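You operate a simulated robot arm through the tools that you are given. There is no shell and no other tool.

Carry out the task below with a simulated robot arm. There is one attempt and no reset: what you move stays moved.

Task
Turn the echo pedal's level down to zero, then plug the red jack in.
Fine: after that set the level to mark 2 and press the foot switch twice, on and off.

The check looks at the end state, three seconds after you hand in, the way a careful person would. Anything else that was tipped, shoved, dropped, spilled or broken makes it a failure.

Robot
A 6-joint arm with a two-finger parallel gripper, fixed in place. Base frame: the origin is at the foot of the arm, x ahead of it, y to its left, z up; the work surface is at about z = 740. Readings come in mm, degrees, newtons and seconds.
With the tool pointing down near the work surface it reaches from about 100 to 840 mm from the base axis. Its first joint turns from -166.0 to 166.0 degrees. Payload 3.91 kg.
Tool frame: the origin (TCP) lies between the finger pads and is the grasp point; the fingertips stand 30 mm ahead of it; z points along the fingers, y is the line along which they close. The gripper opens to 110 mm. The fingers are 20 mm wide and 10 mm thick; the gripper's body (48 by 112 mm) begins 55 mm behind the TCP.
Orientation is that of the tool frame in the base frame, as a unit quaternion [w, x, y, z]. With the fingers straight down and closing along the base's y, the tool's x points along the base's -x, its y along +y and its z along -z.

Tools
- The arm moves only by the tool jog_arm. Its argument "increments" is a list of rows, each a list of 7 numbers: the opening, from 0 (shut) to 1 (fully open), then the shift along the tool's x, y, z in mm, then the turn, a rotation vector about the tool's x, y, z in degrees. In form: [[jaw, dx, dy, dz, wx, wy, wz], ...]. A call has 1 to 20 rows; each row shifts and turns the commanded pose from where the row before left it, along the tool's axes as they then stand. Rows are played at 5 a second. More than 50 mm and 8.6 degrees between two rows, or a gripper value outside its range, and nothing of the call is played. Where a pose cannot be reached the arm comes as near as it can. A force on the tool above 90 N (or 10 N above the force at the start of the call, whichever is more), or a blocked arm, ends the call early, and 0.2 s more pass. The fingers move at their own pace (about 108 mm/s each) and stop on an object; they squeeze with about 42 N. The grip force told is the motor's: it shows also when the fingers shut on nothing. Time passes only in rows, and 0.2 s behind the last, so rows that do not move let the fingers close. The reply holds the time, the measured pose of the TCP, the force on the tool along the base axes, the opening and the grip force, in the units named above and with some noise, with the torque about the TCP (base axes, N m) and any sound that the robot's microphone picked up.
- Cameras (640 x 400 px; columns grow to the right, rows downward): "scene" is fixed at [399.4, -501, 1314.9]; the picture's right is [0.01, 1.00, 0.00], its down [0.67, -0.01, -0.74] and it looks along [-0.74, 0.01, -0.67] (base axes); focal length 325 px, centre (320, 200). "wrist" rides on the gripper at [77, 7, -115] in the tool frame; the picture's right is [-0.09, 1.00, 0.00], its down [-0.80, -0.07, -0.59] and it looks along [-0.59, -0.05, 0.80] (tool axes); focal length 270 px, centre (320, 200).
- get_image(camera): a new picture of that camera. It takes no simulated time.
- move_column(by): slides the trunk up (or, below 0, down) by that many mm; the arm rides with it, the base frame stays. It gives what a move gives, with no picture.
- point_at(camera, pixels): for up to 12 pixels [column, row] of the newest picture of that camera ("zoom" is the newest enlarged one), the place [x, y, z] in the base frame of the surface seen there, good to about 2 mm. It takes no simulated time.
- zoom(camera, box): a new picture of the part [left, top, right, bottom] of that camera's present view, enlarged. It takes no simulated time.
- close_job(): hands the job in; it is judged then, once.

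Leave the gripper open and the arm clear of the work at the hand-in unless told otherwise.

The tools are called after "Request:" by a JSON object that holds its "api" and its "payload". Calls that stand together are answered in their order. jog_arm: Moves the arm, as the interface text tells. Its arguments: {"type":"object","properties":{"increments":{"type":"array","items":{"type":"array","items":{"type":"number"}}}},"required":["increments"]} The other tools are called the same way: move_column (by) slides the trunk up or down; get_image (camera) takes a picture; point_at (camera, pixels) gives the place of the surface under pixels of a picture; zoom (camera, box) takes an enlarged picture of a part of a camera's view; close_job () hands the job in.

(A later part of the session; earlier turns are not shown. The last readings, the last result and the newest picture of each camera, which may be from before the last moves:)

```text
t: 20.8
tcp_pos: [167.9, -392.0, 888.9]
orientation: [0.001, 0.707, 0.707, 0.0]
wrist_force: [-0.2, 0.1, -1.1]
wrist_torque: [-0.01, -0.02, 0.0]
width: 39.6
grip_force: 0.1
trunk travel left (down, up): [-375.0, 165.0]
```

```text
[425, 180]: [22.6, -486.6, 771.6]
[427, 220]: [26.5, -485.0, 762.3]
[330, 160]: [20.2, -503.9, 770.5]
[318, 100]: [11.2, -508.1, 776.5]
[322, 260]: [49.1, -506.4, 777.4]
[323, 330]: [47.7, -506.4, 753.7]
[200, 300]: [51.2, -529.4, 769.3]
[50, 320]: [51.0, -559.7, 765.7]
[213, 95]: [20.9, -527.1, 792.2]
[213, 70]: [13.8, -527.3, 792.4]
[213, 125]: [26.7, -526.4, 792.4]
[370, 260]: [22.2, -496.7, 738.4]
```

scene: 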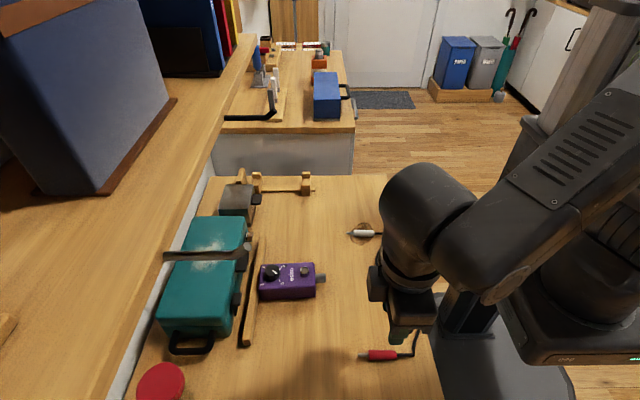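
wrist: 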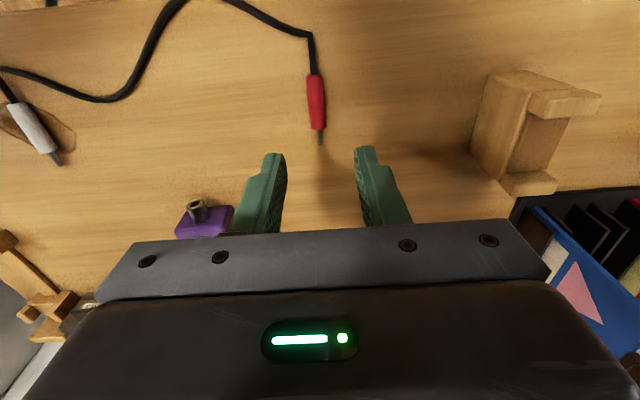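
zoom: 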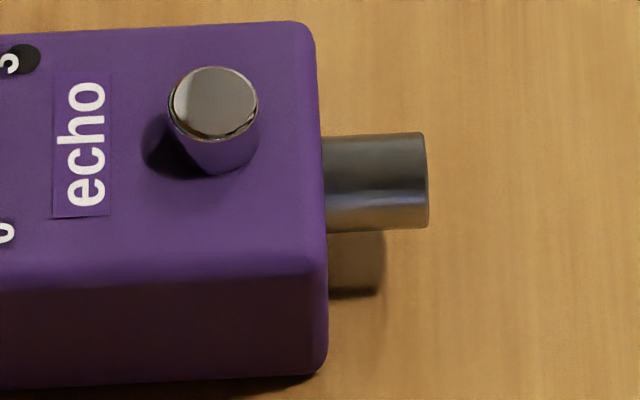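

The socket fits a cylinder of about 8.5 mm radius, with its axis near x≈20.5, z≈764 and its mouth at y≈−487, pointing about 2.7° off +y. Next I'll look closely at the red jack below the gripper, at wrist (316,105).

Request:
{"api": "zoom", "payload": {"camera": "wrist", "box": [270, 60, 366, 150]}}

Request:
{"api": "point_at", "payload": {"camera": "wrist", "pixels": [[316, 78], [316, 90], [317, 100], [317, 110], [318, 124], [319, 132], [320, 141], [308, 100], [325, 100], [313, 68], [314, 75], [340, 150]]}}

Request:
{"api": "zoom", "payload": {"camera": "scene", "box": [350, 335, 430, 370]}}

```text
4.44 times, centred on (318, 105) of wrist
```

zoom: 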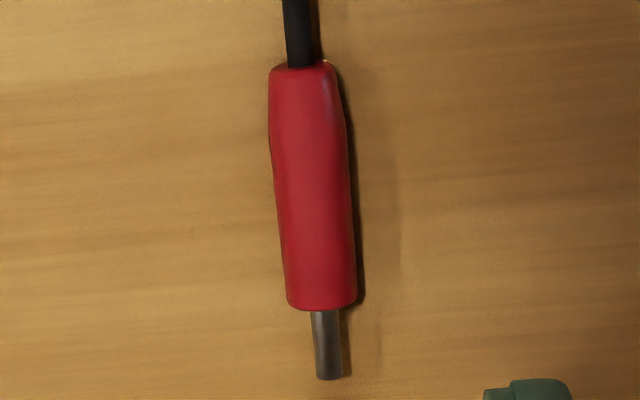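

```text
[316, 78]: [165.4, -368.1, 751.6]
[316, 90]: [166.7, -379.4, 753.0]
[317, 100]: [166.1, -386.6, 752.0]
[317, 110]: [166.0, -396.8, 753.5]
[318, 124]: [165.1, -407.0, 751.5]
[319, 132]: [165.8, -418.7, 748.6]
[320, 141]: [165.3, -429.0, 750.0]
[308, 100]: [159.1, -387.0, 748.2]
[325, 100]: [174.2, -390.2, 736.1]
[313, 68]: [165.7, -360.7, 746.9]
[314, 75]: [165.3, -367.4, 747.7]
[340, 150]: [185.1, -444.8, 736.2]
```

```text
8.00 times, centred on (390, 352) of scene
```

zoom: 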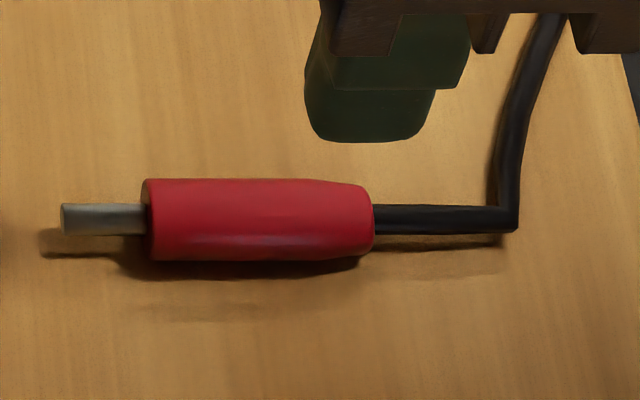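

The jack's axis is at x≈165.8 and its body spans y −417 to −368, about 16 mm in diameter. Its shaft is about 18 mm long and 6.4 mm thick, with the tip at −434.6. It sits about 3 mm toward tool −y of the finger midline, so I'll shift and descend 60 mm, then recheck.

Request:
{"api": "jog_arm", "payload": {"increments": [[0.36, 0, -1.25, 20, 0, 0, 0], [0.36, 0, -1.25, 20, 0, 0, 0], [0.36, 0, 0, 20, 0, 0, 0], [0.36, 0, 0, 0, 0, 0, 0]]}}

Request:
{"api": "get_image", "payload": {"camera": "wrist"}}

Request:
{"api": "zoom", "payload": {"camera": "wrist", "box": [240, 70, 400, 170]}}

Request:
{"api": "zoom", "payload": {"camera": "scene", "box": [340, 310, 440, 375]}}

```text
t: 21.8
tcp_pos: [162.2, -393.2, 827.3]
orientation: [0.0, 0.707, 0.707, 0.0]
wrist_force: [-0.3, 0.1, -0.4]
wrist_torque: [-0.01, 0.01, 0.0]
width: 39.8
grip_force: 0.0
trunk travel left (down, up): [-375.0, 165.0]
```

```text
taken
```

wrist: 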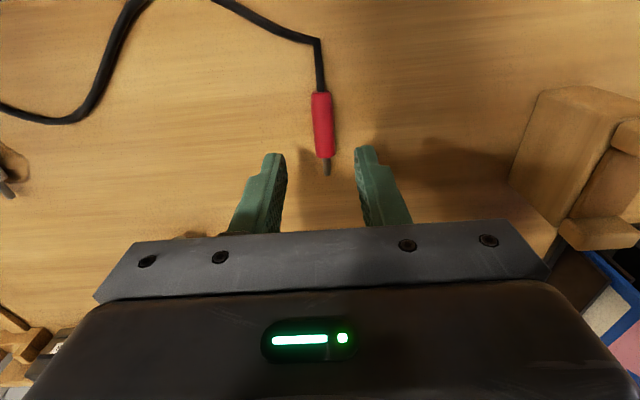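

```text
4.00 times, centred on (320, 120) of wrist
```

zoom: 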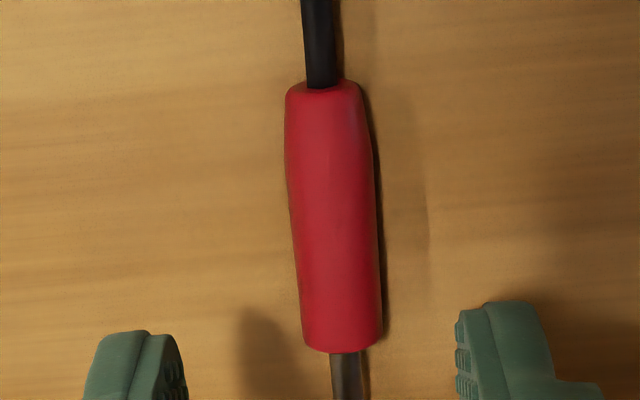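

```text
6.15 times, centred on (390, 342) of scene
```

zoom: 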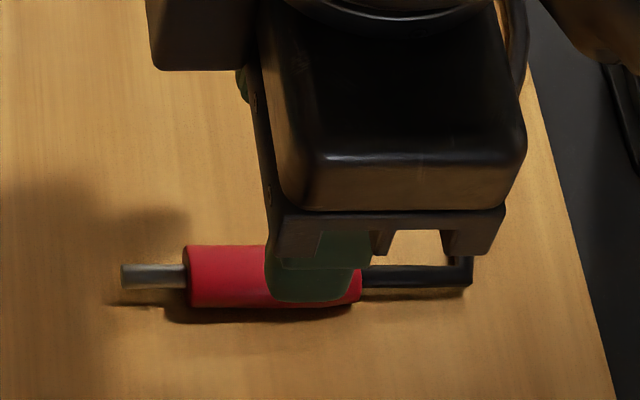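

The jack now appears about 2.7 mm toward tool +y, so the arm moved more than I commanded. I'll hold briefly to see whether the pose is still settling.

Request:
{"api": "jog_arm", "payload": {"increments": [[0.36, 0, 0, 0, 0, 0, 0], [0.36, 0, 0, 0, 0, 0, 0], [0.36, 0, 0, 0, 0, 0, 0]]}}

Request:
{"api": "zoom", "payload": {"camera": "wrist", "box": [240, 70, 400, 170]}}

```text
t: 22.6
tcp_pos: [161.3, -394.1, 828.7]
orientation: [0.001, 0.707, 0.707, -0.001]
wrist_force: [0.2, 0.8, 0.4]
wrist_torque: [0.02, -0.01, 0.01]
width: 39.5
grip_force: 0.0
trunk travel left (down, up): [-375.0, 165.0]
```

```text
4.00 times, centred on (320, 120) of wrist
```

zoom: 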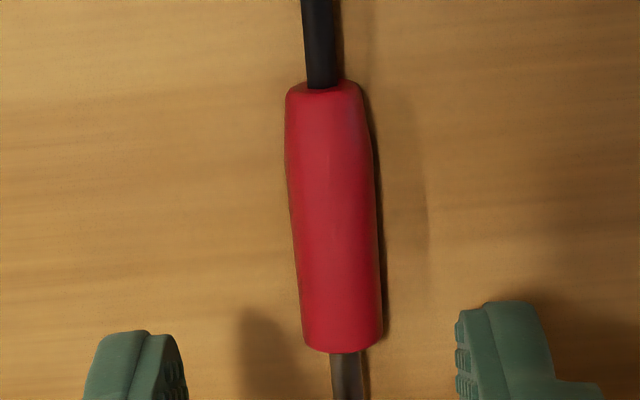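

It has settled; the reading noise is about 1 mm. I'll shift +2.9 mm along tool y and descend 35 mm, letting it settle before the final approach.

Request:
{"api": "jog_arm", "payload": {"increments": [[0.36, 0, 2.9, 5, 0, 0, 0], [0.36, 0, 0, 15, 0, 0, 0], [0.36, 0, 0, 15, 0, 0, 0], [0.36, 0, 0, 0, 0, 0, 0], [0.36, 0, 0, 0, 0, 0, 0]]}}

Request:
{"api": "zoom", "payload": {"camera": "wrist", "box": [240, 90, 400, 190]}}

Request:
{"api": "zoom", "payload": {"camera": "scene", "box": [340, 310, 440, 375]}}

```text
t: 23.8
tcp_pos: [166.4, -392.9, 793.0]
orientation: [0.001, 0.707, 0.707, 0.001]
wrist_force: [0.2, -1.0, 0.2]
wrist_torque: [0.02, -0.04, -0.04]
width: 39.7
grip_force: 0.0
trunk travel left (down, up): [-375.0, 165.0]
```

```text
4.00 times, centred on (320, 140) of wrist
```

zoom: 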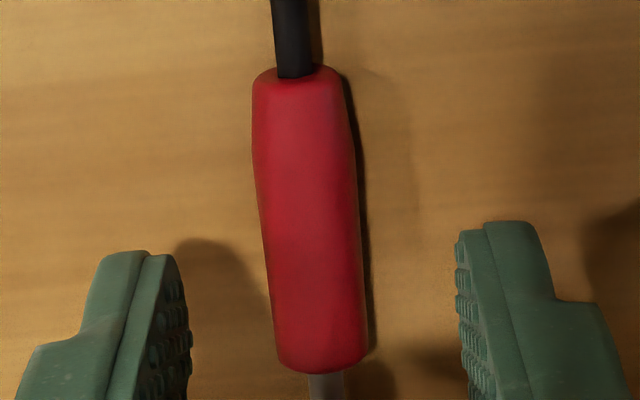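

```text
6.15 times, centred on (390, 342) of scene
```

zoom: 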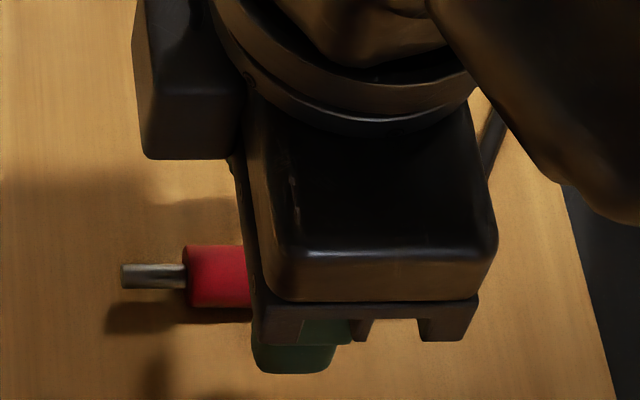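

The jack is now about 1.5 mm toward tool −y. I'll nudge −1.2 mm and check again.

Request:
{"api": "jog_arm", "payload": {"increments": [[0.36, 0, -1.2, 0, 0, 0, 0], [0.36, 0, 0, 0, 0, 0, 0], [0.36, 0, 0, 0, 0, 0, 0]]}}

Request:
{"api": "zoom", "payload": {"camera": "wrist", "box": [240, 90, 400, 190]}}

```text
t: 24.6
tcp_pos: [166.2, -392.7, 793.7]
orientation: [0.001, 0.707, 0.707, 0.001]
wrist_force: [-0.9, -0.1, 0.5]
wrist_torque: [0.03, 0.01, -0.02]
width: 39.7
grip_force: 0.2
trunk travel left (down, up): [-375.0, 165.0]
```

```text
4.00 times, centred on (320, 140) of wrist
```

zoom: 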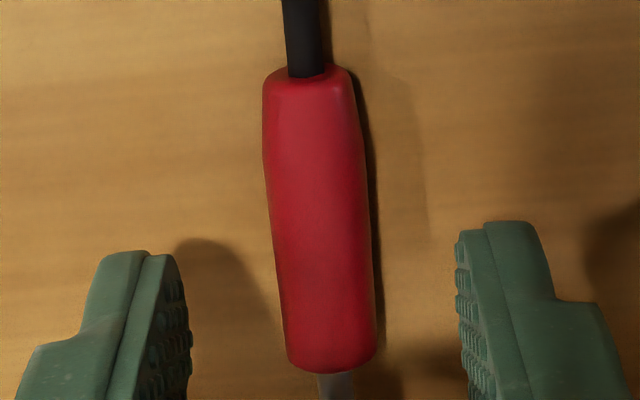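

The jack is now centred between the fingers (321 versus about 322 zoom px). I'll descend 21 mm so the fingertips are about 2 mm above the table, watching the force.

Request:
{"api": "jog_arm", "payload": {"increments": [[0.36, 0, 0, 7, 0, 0, 0], [0.36, 0, 0, 7, 0, 0, 0], [0.36, 0, 0, 6, 0, 0, 0], [0.36, 0, 0, 0, 0, 0, 0], [0.36, 0, 0, 0, 0, 0, 0]]}}

Request:
{"api": "zoom", "payload": {"camera": "wrist", "box": [240, 90, 400, 190]}}

Request:
{"api": "zoom", "payload": {"camera": "scene", "box": [340, 320, 440, 385]}}

```text
t: 25.8
tcp_pos: [164.2, -392.3, 773.1]
orientation: [0.001, 0.708, 0.707, 0.001]
wrist_force: [0.4, -0.3, 0.7]
wrist_torque: [0.01, 0.05, 0.05]
width: 39.8
grip_force: 0.0
trunk travel left (down, up): [-375.0, 165.0]
```

```text
4.00 times, centred on (320, 140) of wrist
```

zoom: 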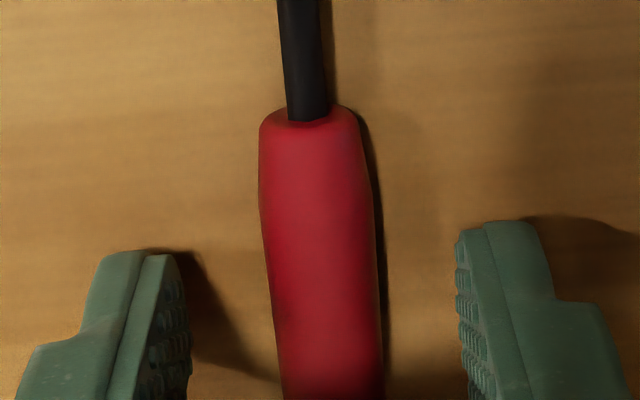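

```text
6.15 times, centred on (390, 352) of scene
```

zoom: 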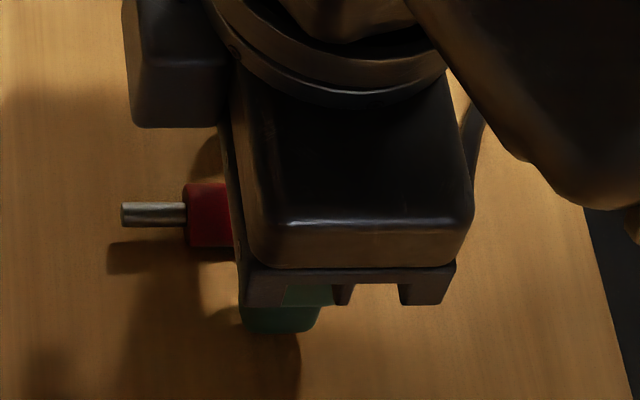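

The jack is centred and there is no table contact. I'll close the gripper on it.

Request:
{"api": "jog_arm", "payload": {"increments": [[0.08, 0, 0, 0, 0, 0, 0], [0.08, 0, 0, 0, 0, 0, 0], [0.08, 0, 0, 0, 0, 0, 0], [0.08, 0, 0, 0, 0, 0, 0]]}}

Request:
{"api": "zoom", "payload": {"camera": "wrist", "box": [240, 90, 400, 190]}}

Request:
{"api": "get_image", "payload": {"camera": "wrist"}}

```text
t: 26.8
tcp_pos: [163.7, -392.8, 773.9]
orientation: [0.0, 0.707, 0.707, 0.001]
wrist_force: [-0.8, 0.2, -0.2]
wrist_torque: [-0.03, -0.01, 0.01]
width: 10.6
grip_force: 41.8
trunk travel left (down, up): [-375.0, 165.0]
```

```text
4.00 times, centred on (320, 140) of wrist
```

zoom: 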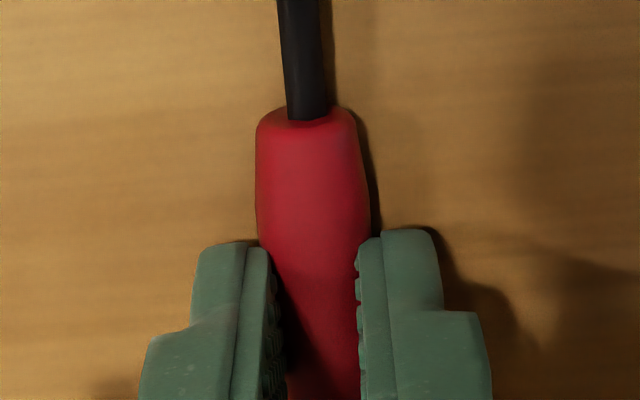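

```text
taken
```

wrist: 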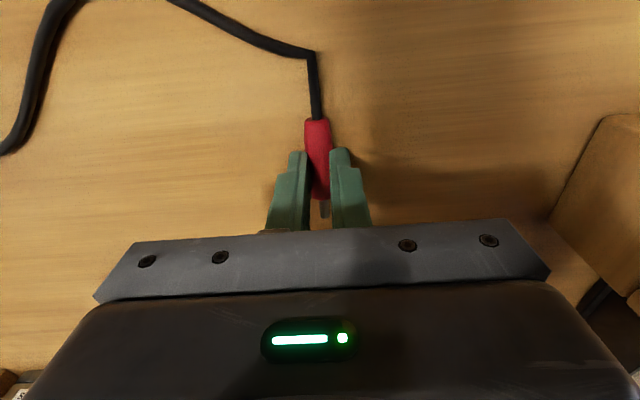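

The gripper stopped at 10.6 mm, narrower than the ~15.5 mm body, so I want to see how the fingers actually hold it. I'll look from the scene camera too.

Request:
{"api": "zoom", "payload": {"camera": "scene", "box": [350, 330, 420, 385]}}

Request:
{"api": "zoom", "payload": {"camera": "wrist", "box": [270, 110, 370, 230]}}

```text
7.27 times, centred on (385, 358) of scene
```

zoom: 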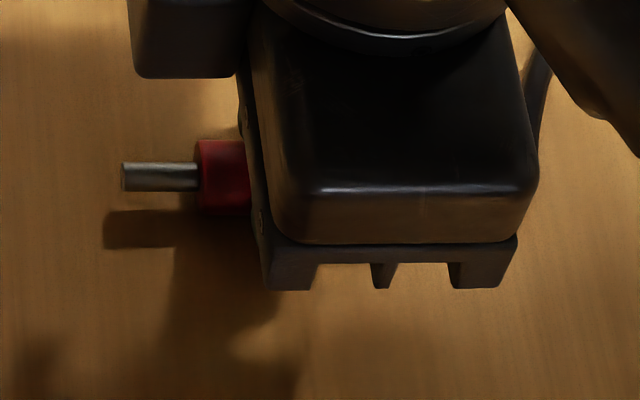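

```text
3.33 times, centred on (320, 170) of wrist
```

zoom: 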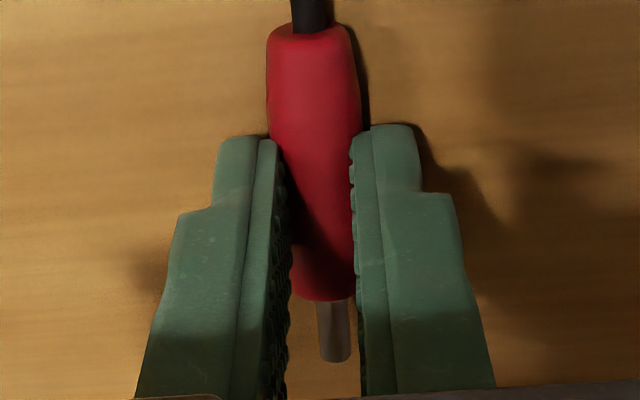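

The pads appear to sit around the jack's flanks. I'll lift 25 mm and check that it stays level and firmly held.

Request:
{"api": "jog_arm", "payload": {"increments": [[0.08, 0, 0, -5, 0, 0, 0], [0.08, 0, 0, -10, 0, 0, 0], [0.08, 0, 0, -10, 0, 0, 0], [0.08, 0, 0, 0, 0, 0, 0], [0.08, 0, 0, 0, 0, 0, 0]]}}

Request:
{"api": "get_image", "payload": {"camera": "scene"}}

Request:
{"api": "zoom", "payload": {"camera": "scene", "box": [340, 310, 440, 385]}}

Request:
{"api": "zoom", "payload": {"camera": "wrist", "box": [270, 110, 370, 230]}}

```text
t: 28.0
tcp_pos: [164.5, -393.6, 799.8]
orientation: [0.001, 0.707, 0.707, -0.001]
wrist_force: [-0.9, -0.5, -1.0]
wrist_torque: [-0.01, 0.01, 0.01]
width: 12.9
grip_force: 41.6
trunk travel left (down, up): [-375.0, 165.0]
```

```text
taken
```

scene: 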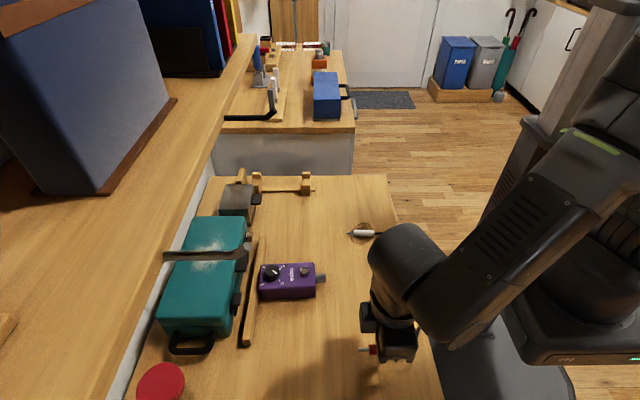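

```text
5.33 times, centred on (390, 348) of scene
```

zoom: 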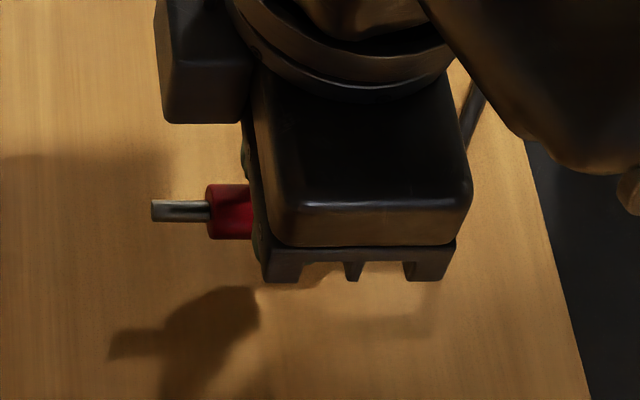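

```text
3.33 times, centred on (320, 170) of wrist
```

zoom: 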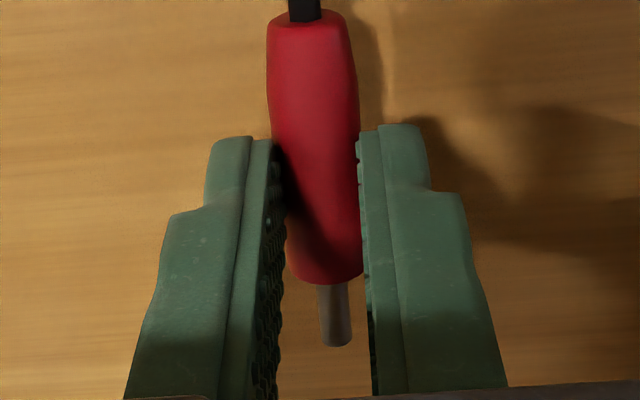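

The jack lifted, but its place in the grip changed slightly (width now 12.9 mm). I'll measure where it is in the hand now.

Request:
{"api": "point_at", "payload": {"camera": "zoom", "pixels": [[308, 30], [310, 60], [313, 100], [318, 150], [322, 200], [326, 250], [327, 275], [333, 300], [335, 320], [337, 342], [322, 300], [350, 300]]}}

Request:
{"api": "zoom", "payload": {"camera": "scene", "box": [350, 335, 410, 365]}}

```text
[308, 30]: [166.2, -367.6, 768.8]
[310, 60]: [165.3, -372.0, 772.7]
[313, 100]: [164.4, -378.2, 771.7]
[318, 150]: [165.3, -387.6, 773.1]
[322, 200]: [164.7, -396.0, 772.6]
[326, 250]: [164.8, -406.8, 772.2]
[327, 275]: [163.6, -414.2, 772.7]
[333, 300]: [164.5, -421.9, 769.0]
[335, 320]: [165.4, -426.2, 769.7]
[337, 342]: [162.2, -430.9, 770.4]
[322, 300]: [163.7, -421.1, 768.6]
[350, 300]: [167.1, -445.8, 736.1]
```

```text
10.67 times, centred on (380, 350) of scene
```

zoom: 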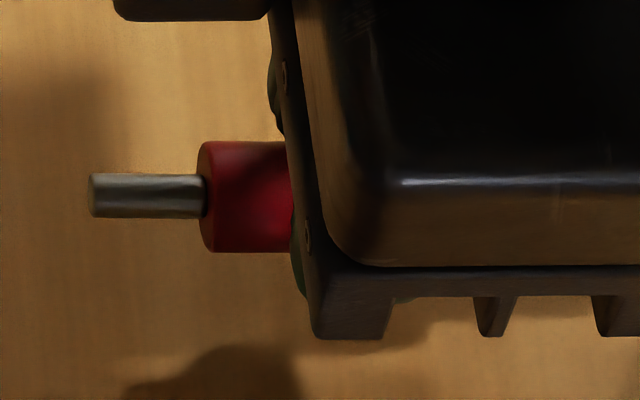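

The jack body top is now at z≈772.6, while the TCP rose 26 mm, so it slipped about 6 mm down in the fingers. I'll hold still for a second and check whether it keeps slipping.

Request:
{"api": "jog_arm", "payload": {"increments": [[0.08, 0, 0, 0, 0, 0, 0], [0.08, 0, 0, 0, 0, 0, 0], [0.08, 0, 0, 0, 0, 0, 0], [0.08, 0, 0, 0, 0, 0, 0]]}}

Request:
{"api": "zoom", "payload": {"camera": "wrist", "box": [270, 110, 370, 230]}}

Request:
{"api": "zoom", "payload": {"camera": "scene", "box": [350, 335, 410, 365]}}

```text
t: 29.0
tcp_pos: [165.5, -393.6, 799.2]
orientation: [0.001, 0.708, 0.707, 0.001]
wrist_force: [0.6, 0.2, -0.1]
wrist_torque: [0.0, -0.02, -0.01]
width: 13.1
grip_force: 41.9
trunk travel left (down, up): [-375.0, 165.0]
```

```text
3.33 times, centred on (320, 170) of wrist
```

zoom: 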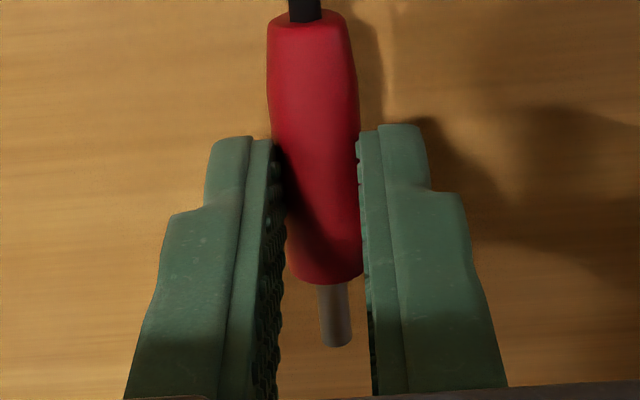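

```text
10.67 times, centred on (380, 350) of scene
```

zoom: 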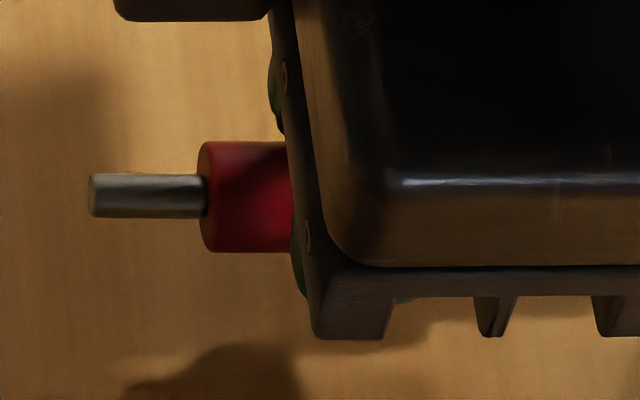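

The jack is stable in the hand (13.1 mm). To judge how close it is to the fingertips, I'll measure points on the finger tips and the jack from the current views.

Request:
{"api": "get_image", "payload": {"camera": "wrist"}}

Request:
{"api": "point_at", "payload": {"camera": "wrist", "pixels": [[290, 152], [295, 153], [300, 153], [305, 155], [333, 150], [338, 149], [345, 149], [350, 150], [318, 150], [322, 180], [326, 190], [325, 212]]}}

Request:
{"api": "zoom", "payload": {"camera": "scene", "box": [350, 335, 410, 365]}}

Request:
{"api": "point_at", "payload": {"camera": "zoom", "pixels": [[100, 185], [150, 180], [150, 195], [190, 190], [230, 150], [230, 170], [230, 196], [230, 220], [230, 245], [277, 90], [298, 270], [300, 285]]}}

```text
taken
```

wrist: 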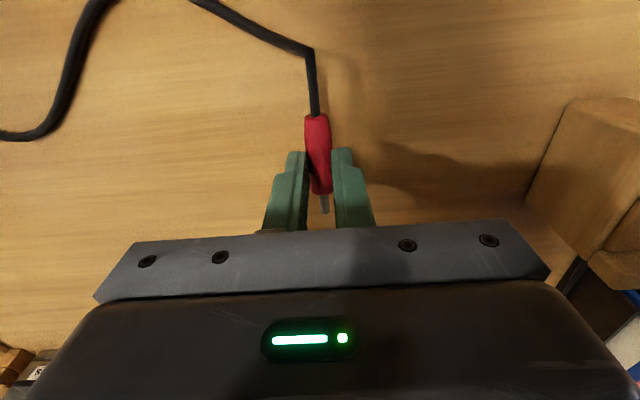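

```text
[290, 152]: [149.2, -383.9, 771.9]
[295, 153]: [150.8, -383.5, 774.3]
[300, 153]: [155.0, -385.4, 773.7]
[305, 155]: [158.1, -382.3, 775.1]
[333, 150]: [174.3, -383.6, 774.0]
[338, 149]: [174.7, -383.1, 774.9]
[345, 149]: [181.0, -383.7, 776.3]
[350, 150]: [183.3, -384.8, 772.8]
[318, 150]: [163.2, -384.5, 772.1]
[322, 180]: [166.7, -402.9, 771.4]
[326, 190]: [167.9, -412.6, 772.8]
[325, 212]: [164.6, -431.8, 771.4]
```

```text
10.67 times, centred on (380, 350) of scene
```

zoom: 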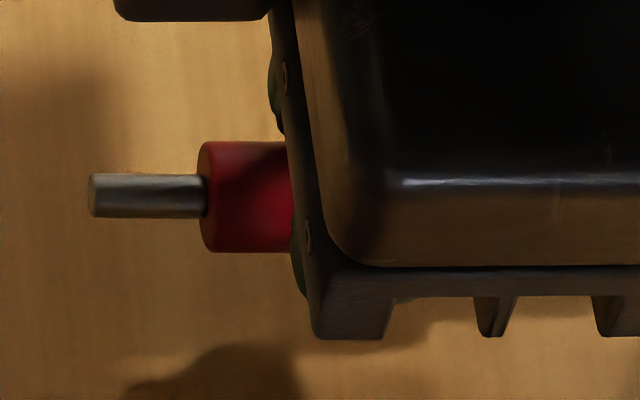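

```text
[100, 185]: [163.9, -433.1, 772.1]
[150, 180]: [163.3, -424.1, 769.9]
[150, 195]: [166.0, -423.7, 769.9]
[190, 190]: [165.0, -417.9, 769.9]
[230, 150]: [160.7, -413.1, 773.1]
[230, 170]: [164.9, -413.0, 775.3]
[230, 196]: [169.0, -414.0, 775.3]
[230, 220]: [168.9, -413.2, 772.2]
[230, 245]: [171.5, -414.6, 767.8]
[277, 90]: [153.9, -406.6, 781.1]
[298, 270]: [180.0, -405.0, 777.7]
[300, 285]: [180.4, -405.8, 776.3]
```

The jack hangs at the very fingertips, above its widest point, which is too weak for plugging in. I'll lower it back onto the table, open, go a few millimetres deeper and regrip.

Request:
{"api": "jog_arm", "payload": {"increments": [[0.08, 0, 0, 6, 0, 0, 0], [0.08, 0, 0, 6, 0, 0, 0], [0.08, 0, 0, 4.5, 0, 0, 0], [0.08, 0, 0, 0, 0, 0, 0], [0.08, 0, 0, 0, 0, 0, 0]]}}

Request:
{"api": "zoom", "payload": {"camera": "scene", "box": [350, 335, 410, 375]}}

Request:
{"api": "zoom", "payload": {"camera": "wrist", "box": [270, 110, 370, 230]}}

```text
t: 30.2
tcp_pos: [164.2, -393.6, 781.6]
orientation: [0.001, 0.707, 0.707, 0.001]
wrist_force: [-0.1, -0.1, 0.2]
wrist_torque: [-0.02, 0.02, -0.05]
width: 13.4
grip_force: 41.5
trunk travel left (down, up): [-375.0, 165.0]
```

```text
10.00 times, centred on (380, 355) of scene
```

zoom: 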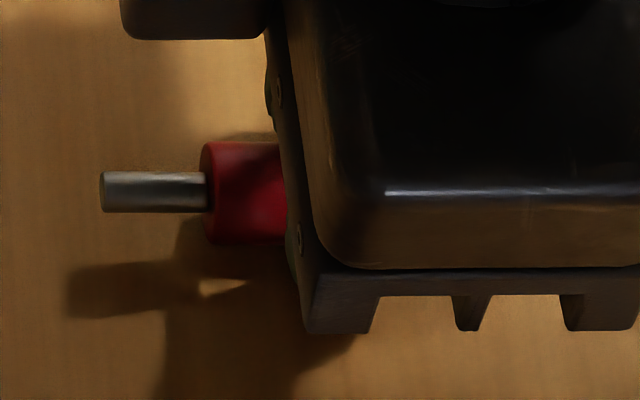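

```text
3.33 times, centred on (320, 170) of wrist
```

zoom: 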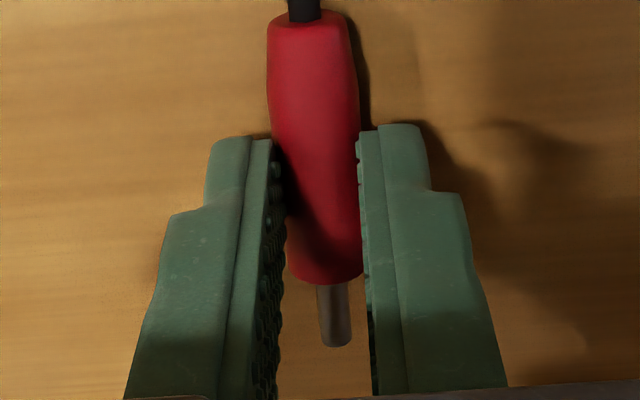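

The jack is back at table level. I'll open, descend another 10.5 mm to bring the fingertips about 1 mm above the table, and close again.

Request:
{"api": "jog_arm", "payload": {"increments": [[0.3, 0, 0, 0, 0, 0, 0], [0.3, 0, 0, 0, 0, 0, 0], [0.3, 0, 0, 5, 0, 0, 0], [0.3, 0, 0, 5.5, 0, 0, 0], [0.3, 0, 0, 0, 0, 0, 0], [0.3, 0, 0, 0, 0, 0, 0]]}}

Request:
{"api": "zoom", "payload": {"camera": "wrist", "box": [270, 110, 370, 230]}}

Request:
{"api": "zoom", "payload": {"camera": "scene", "box": [350, 335, 410, 375]}}

```text
t: 31.6
tcp_pos: [165.9, -392.7, 771.8]
orientation: [0.0, 0.707, 0.707, 0.0]
wrist_force: [-0.1, 0.5, 0.0]
wrist_torque: [0.0, -0.04, -0.02]
width: 33.1
grip_force: 0.0
trunk travel left (down, up): [-375.0, 165.0]
```

```text
3.33 times, centred on (320, 170) of wrist
```

zoom: 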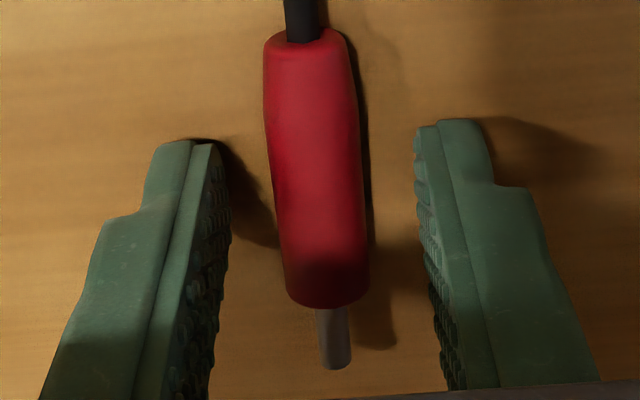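

```text
10.00 times, centred on (380, 355) of scene
```

zoom: 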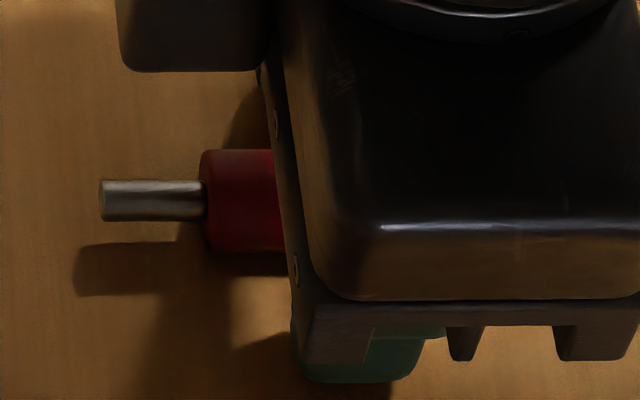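

The fingers straddle the jack, lower than before, and it is centred (cols 272–370 against fingers at 230 and 415). I'll close now.

Request:
{"api": "jog_arm", "payload": {"increments": [[0.2, 0, 0, 0, 0, 0, 0], [0.15, 0, 0, 0, 0, 0, 0], [0.12, 0, 0, 0, 0, 0, 0], [0.12, 0, 0, 0, 0, 0, 0], [0.12, 0, 0, 0, 0, 0, 0]]}}

Request:
{"api": "zoom", "payload": {"camera": "wrist", "box": [270, 110, 370, 230]}}

Request:
{"api": "zoom", "payload": {"camera": "scene", "box": [350, 335, 410, 375]}}

```text
t: 32.8
tcp_pos: [165.2, -392.4, 771.6]
orientation: [0.001, 0.707, 0.707, 0.002]
wrist_force: [0.2, 0.4, 0.1]
wrist_torque: [-0.02, 0.03, 0.01]
width: 14.4
grip_force: 0.9
trunk travel left (down, up): [-375.0, 165.0]
```

```text
3.33 times, centred on (320, 170) of wrist
```

zoom: 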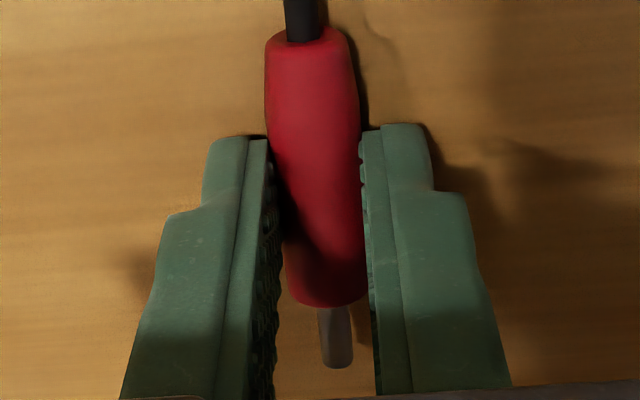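

```text
10.00 times, centred on (380, 355) of scene
```

zoom: 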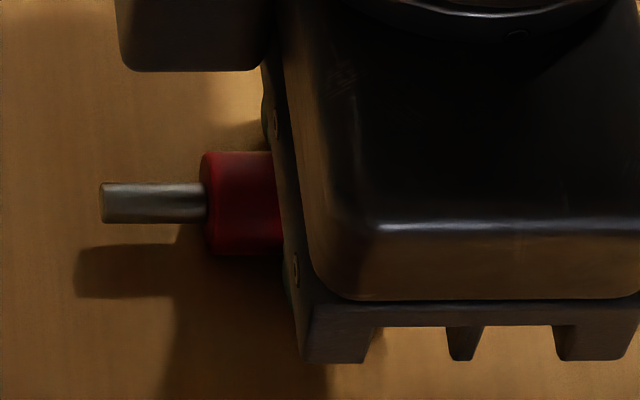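

The fingers touch the body at 14.4 mm with only 0.9 N. I'll tighten in steps and watch the width and force.

Request:
{"api": "jog_arm", "payload": {"increments": [[0.1, 0, 0, 0, 0, 0, 0], [0.1, 0, 0, 0, 0, 0, 0], [0.1, 0, 0, 0, 0, 0, 0]]}}

Request:
{"api": "jog_arm", "payload": {"increments": [[0.06, 0, 0, 0, 0, 0, 0], [0.06, 0, 0, 0, 0, 0, 0], [0.06, 0, 0, 0, 0, 0, 0]]}}

Request:
{"api": "zoom", "payload": {"camera": "wrist", "box": [270, 110, 370, 230]}}

Request:
{"api": "zoom", "payload": {"camera": "scene", "box": [350, 335, 410, 375]}}

```text
t: 33.6
tcp_pos: [166.3, -392.4, 772.2]
orientation: [0.001, 0.708, 0.707, 0.0]
wrist_force: [0.3, 0.1, 0.8]
wrist_torque: [0.02, 0.02, 0.01]
width: 13.1
grip_force: 42.4
trunk travel left (down, up): [-375.0, 165.0]
```

```text
t: 34.4
tcp_pos: [166.3, -392.4, 771.0]
orientation: [0.001, 0.707, 0.707, 0.001]
wrist_force: [-0.5, -0.2, -0.2]
wrist_torque: [0.05, -0.02, 0.03]
width: 13.0
grip_force: 42.0
trunk travel left (down, up): [-375.0, 165.0]
```

```text
3.33 times, centred on (320, 170) of wrist
```

zoom: 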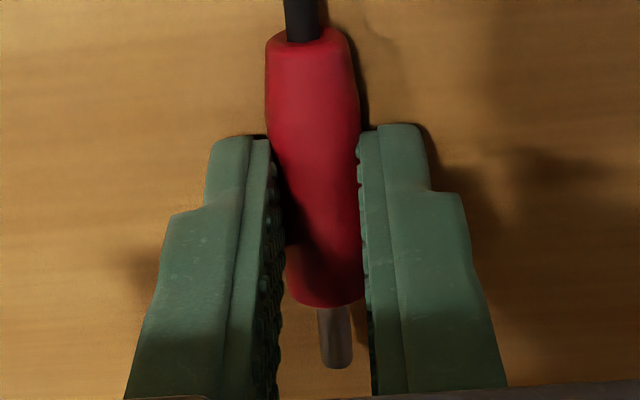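

```text
10.00 times, centred on (380, 355) of scene
```

zoom: 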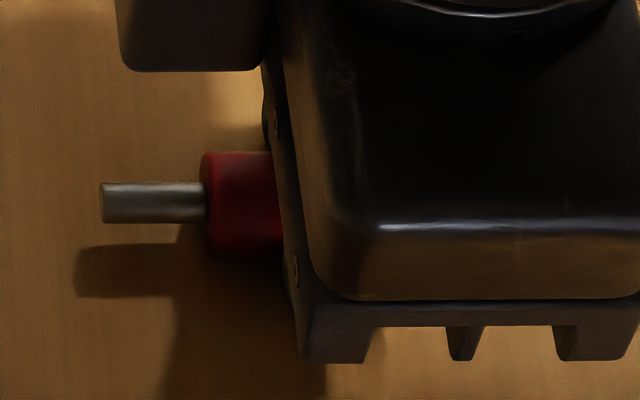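

Now it holds at a steady 13.0 mm with 42 N. I'll lift slowly (2 mm per row) and compare the jack's place in the wrist view; its front is at row 305 and the shaft end at row 368 in the zoom.

Request:
{"api": "jog_arm", "payload": {"increments": [[0.06, 0, 0, -1, 0, 0, 0], [0.06, 0, 0, -2, 0, 0, 0], [0.06, 0, 0, -2, 0, 0, 0], [0.06, 0, 0, -2, 0, 0, 0], [0.06, 0, 0, -2, 0, 0, 0], [0.06, 0, 0, -1, 0, 0, 0], [0.06, 0, 0, 0, 0, 0, 0]]}}

Request:
{"api": "zoom", "payload": {"camera": "wrist", "box": [270, 110, 370, 230]}}

Request:
{"api": "zoom", "payload": {"camera": "scene", "box": [350, 335, 410, 375]}}

```text
t: 36.0
tcp_pos: [164.1, -392.2, 782.7]
orientation: [0.001, 0.706, 0.708, 0.0]
wrist_force: [0.8, -0.5, -1.1]
wrist_torque: [-0.02, 0.0, -0.01]
width: 13.1
grip_force: 42.1
trunk travel left (down, up): [-375.0, 165.0]
```

```text
3.33 times, centred on (320, 170) of wrist
```

zoom: 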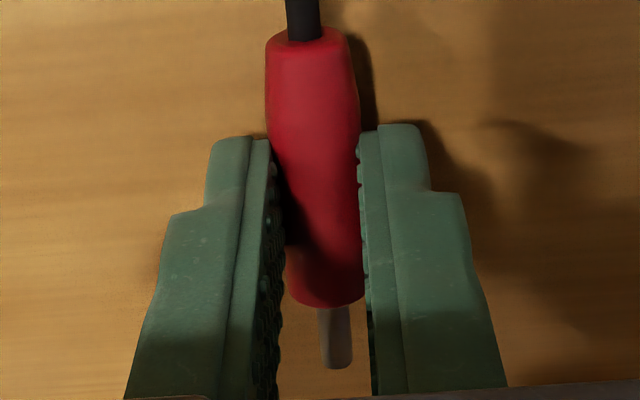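

```text
10.00 times, centred on (380, 355) of scene
```

zoom: 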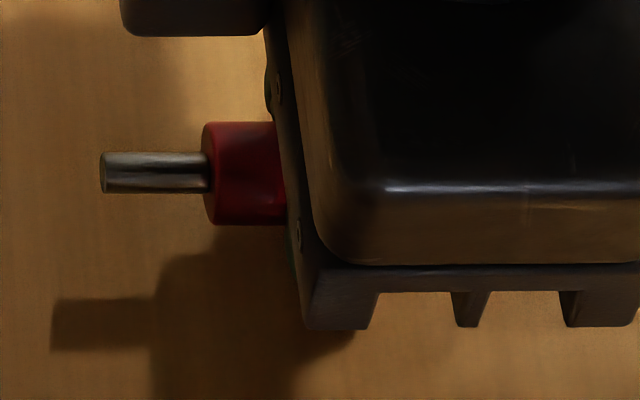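

No slip this time. The jack is firmly held with its axis about 24 mm ahead of the TCP and its shaft end about 42 mm in front. Next I'll carry it slowly to a point in front of the socket, around (17,−425), a little above socket height, then yaw 2.7° to match the pedal.

Request:
{"api": "jog_arm", "payload": {"increments": [[0.06, -3.28, -14.67, -1.7, 0, 0, 0], [0.06, -3.28, -14.67, -1.7, 0, 0, 0], [0.06, -3.28, -14.67, -1.7, 0, 0, 0], [0.06, -3.28, -14.67, -1.7, 0, 0, 0], [0.06, -3.28, -14.67, -1.7, 0, 0, 0], [0.06, -3.28, -14.67, -1.7, 0, 0, 0], [0.06, -3.28, -14.67, -1.7, 0, 0, 0], [0.06, -3.28, -14.67, -1.7, 0, 0, 0], [0.06, -3.28, -14.67, -1.7, 0, 0, 0], [0.06, -3.28, -14.67, -1.7, 0, 0, 0], [0.06, 0, 0, 0, 0, 0, -2.7], [0.06, 0, 0, 0, 0, 0, 0], [0.06, 0, 0, 0, 0, 0, 0]]}}

Request:
{"api": "get_image", "payload": {"camera": "wrist"}}

Request:
{"api": "get_image", "payload": {"camera": "scene"}}

Request:
{"api": "zoom", "payload": {"camera": "wrist", "box": [270, 110, 390, 240]}}

Request:
{"api": "zoom", "payload": {"camera": "scene", "box": [300, 240, 400, 305]}}

```text
t: 38.8
tcp_pos: [17.2, -427.7, 797.6]
orientation: [0.0, 0.69, 0.723, 0.0]
wrist_force: [0.0, 0.0, 0.4]
wrist_torque: [-0.02, 0.03, 0.01]
width: 13.0
grip_force: 42.6
trunk travel left (down, up): [-375.0, 165.0]
```

```text
taken
```

wrist: 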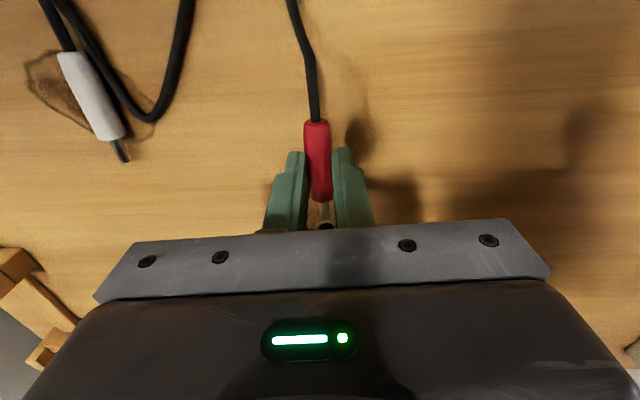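

```text
taken
```

scene: 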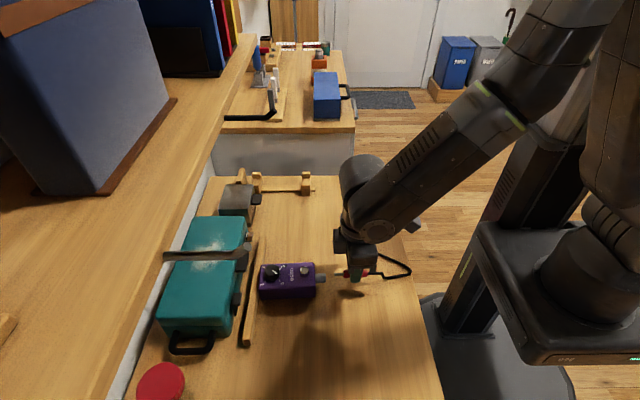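

```text
3.08 times, centred on (330, 175) of wrist
```

zoom: 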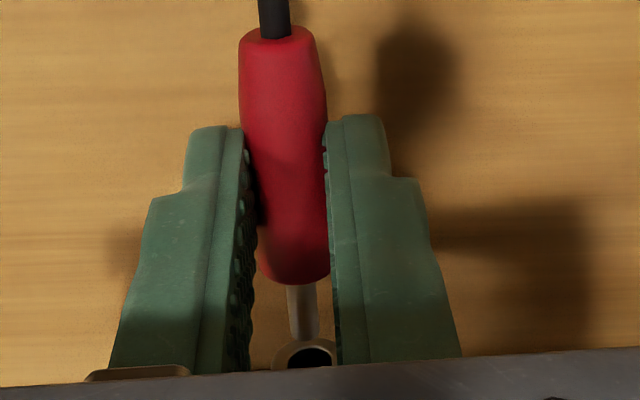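

```text
6.15 times, centred on (350, 272) of scene
```

zoom: 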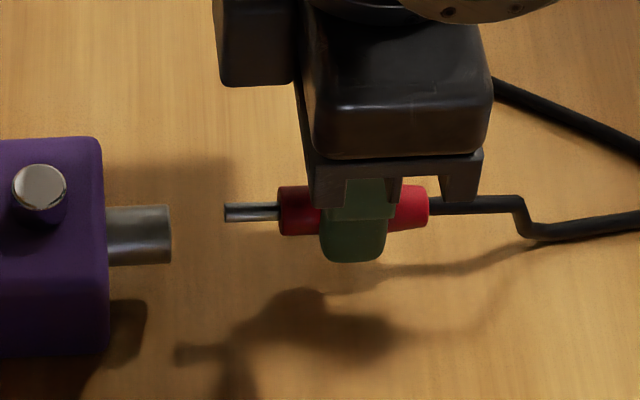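

The wrist view shows the socket's ring and dark hole just ahead of the shaft, at zoom (306,355) and (305,335), and they are laterally well aligned. I'll zoom further to get the height and angle offsets.

Request:
{"api": "zoom", "payload": {"camera": "scene", "box": [310, 258, 370, 296]}}

Request:
{"api": "zoom", "payload": {"camera": "wrist", "box": [300, 195, 350, 232]}}

```text
10.53 times, centred on (340, 277) of scene
```

zoom: 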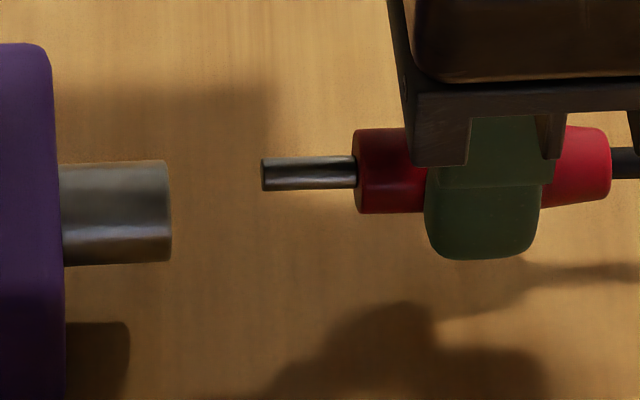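

```text
10.81 times, centred on (325, 214) of wrist
```

zoom: 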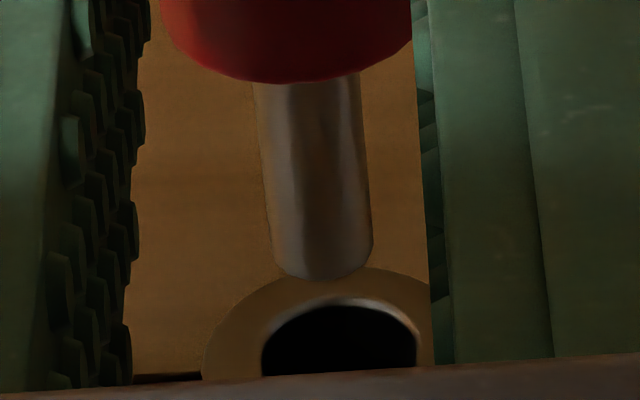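

The hole is about 10.7 mm wide and the shaft 6.3 mm, so there is roughly ±2 mm of play. Laterally it's aligned within 0.5 mm. To get the height offset, I'll measure the jack and socket in the same scene zoom.

Request:
{"api": "zoom", "payload": {"camera": "scene", "box": [310, 258, 370, 296]}}

Request:
{"api": "point_at", "payload": {"camera": "zoom", "pixels": [[150, 165], [150, 180], [150, 195], [150, 212], [150, 230], [150, 250], [300, 163], [300, 173], [300, 183], [380, 140], [380, 170], [380, 200]]}}

Request:
{"api": "point_at", "payload": {"camera": "zoom", "pixels": [[80, 170], [80, 190], [80, 215], [80, 240], [80, 260], [168, 212], [170, 250], [265, 174], [265, 165], [265, 185], [340, 172], [40, 60]]}}

```text
10.53 times, centred on (340, 277) of scene
```

zoom: 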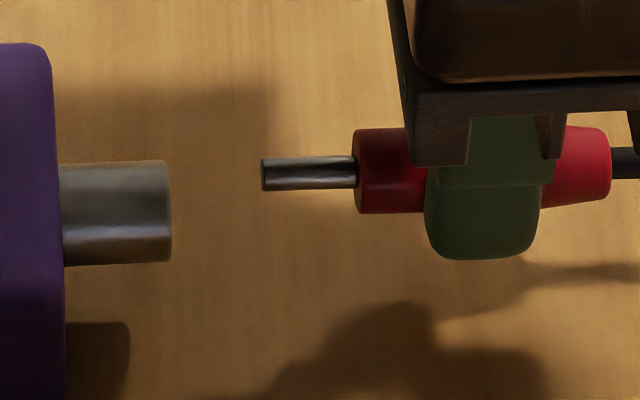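

```text
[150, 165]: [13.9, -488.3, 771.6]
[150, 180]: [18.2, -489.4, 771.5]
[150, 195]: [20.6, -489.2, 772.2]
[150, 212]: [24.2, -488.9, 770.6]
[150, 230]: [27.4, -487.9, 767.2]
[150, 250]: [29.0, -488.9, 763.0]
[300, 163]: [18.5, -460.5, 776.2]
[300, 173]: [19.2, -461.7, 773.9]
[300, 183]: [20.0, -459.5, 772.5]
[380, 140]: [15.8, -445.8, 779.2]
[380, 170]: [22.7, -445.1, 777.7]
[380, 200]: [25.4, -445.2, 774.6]
```

```text
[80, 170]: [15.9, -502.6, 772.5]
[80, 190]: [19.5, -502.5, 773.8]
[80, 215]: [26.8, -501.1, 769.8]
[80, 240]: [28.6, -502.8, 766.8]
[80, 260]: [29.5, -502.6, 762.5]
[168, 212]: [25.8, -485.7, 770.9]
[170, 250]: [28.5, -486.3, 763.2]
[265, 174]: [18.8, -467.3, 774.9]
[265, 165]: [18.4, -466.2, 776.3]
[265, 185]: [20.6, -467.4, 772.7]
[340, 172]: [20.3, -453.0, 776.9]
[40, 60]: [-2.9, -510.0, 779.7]
```

Both methods agree that the jack is about 8.2 mm too high and the x match is good. I'll lower by 8.1 mm with a small yaw of 0.8° and check again before inserting.

Request:
{"api": "jog_arm", "payload": {"increments": [[0.06, 0, -0.2, 2.7, 0, 0, -0.4], [0.06, 0, -0.2, 2.7, 0, 0, -0.4], [0.06, 0, 0, 2.7, 0, 0, 0], [0.06, 0, 0, 0, 0, 0, 0], [0.06, 0, 0, 0, 0, 0, 0]]}}

Request:
{"api": "zoom", "payload": {"camera": "wrist", "box": [300, 195, 350, 232]}}

Request:
{"api": "zoom", "payload": {"camera": "scene", "box": [310, 258, 370, 296]}}

Request:
{"api": "point_at", "payload": {"camera": "zoom", "pixels": [[270, 205], [300, 205], [340, 203], [380, 200], [150, 212], [100, 215]]}}

```text
t: 40.0
tcp_pos: [16.4, -426.7, 789.4]
orientation: [0.0, 0.685, 0.728, 0.0]
wrist_force: [0.3, -0.5, 0.4]
wrist_torque: [-0.01, -0.03, 0.0]
width: 12.9
grip_force: 42.3
trunk travel left (down, up): [-375.0, 165.0]
```

```text
10.81 times, centred on (325, 214) of wrist
```

zoom: 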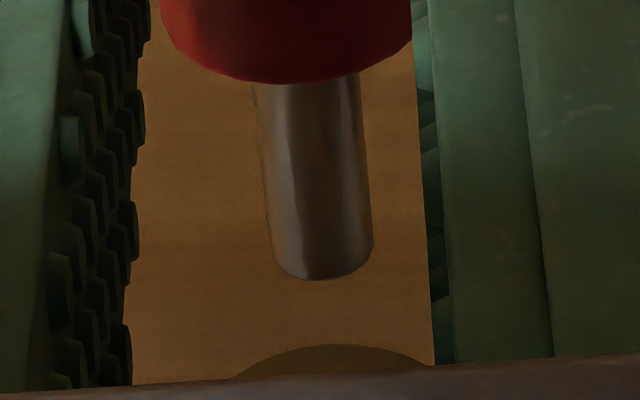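

```text
10.53 times, centred on (340, 277) of scene
```

zoom: 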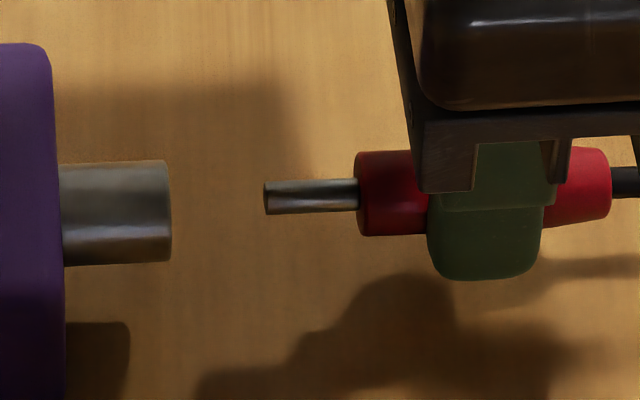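

```text
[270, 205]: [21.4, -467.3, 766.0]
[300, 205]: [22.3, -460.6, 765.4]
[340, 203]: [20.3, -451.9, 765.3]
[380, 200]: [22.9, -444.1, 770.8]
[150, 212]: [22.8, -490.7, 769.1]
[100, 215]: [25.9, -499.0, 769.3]
```

The scene row says the jack axis is still about 8 zoom px above the socket axis line, which is about 2.3 mm lower needed, and it's laterally aligned. I'll lower 2.3 mm and advance 12 mm so the tip is just short of the mouth.

Request:
{"api": "jog_arm", "payload": {"increments": [[0.06, 0, 0, 2.3, 0, 0, 0], [0.06, -4, 0, 0, 0, 0, 0], [0.06, -4, 0, 0, 0, 0, 0], [0.06, -4, 0, 0, 0, 0, 0], [0.06, 0, 0, 0, 0, 0, 0], [0.06, 0, 0, 0, 0, 0, 0]]}}

Request:
{"api": "zoom", "payload": {"camera": "scene", "box": [310, 258, 370, 296]}}

Request:
{"api": "zoom", "payload": {"camera": "wrist", "box": [300, 195, 350, 232]}}

```text
t: 41.4
tcp_pos: [18.9, -439.1, 787.9]
orientation: [0.001, 0.685, 0.728, 0.0]
wrist_force: [-0.1, 0.1, -0.6]
wrist_torque: [0.0, 0.01, 0.01]
width: 13.2
grip_force: 41.5
trunk travel left (down, up): [-375.0, 165.0]
```

```text
10.53 times, centred on (340, 277) of scene
```

zoom: 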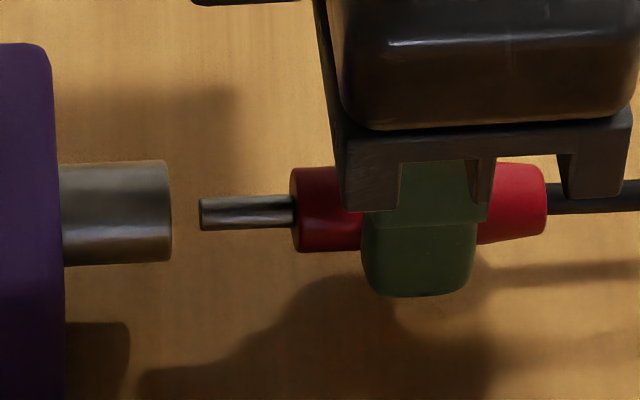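

```text
10.81 times, centred on (325, 214) of wrist
```

zoom: 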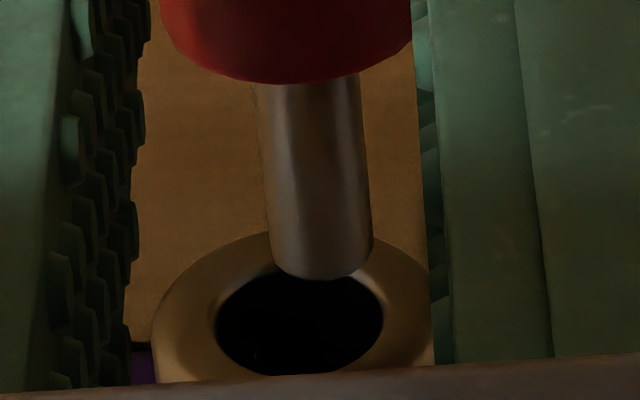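

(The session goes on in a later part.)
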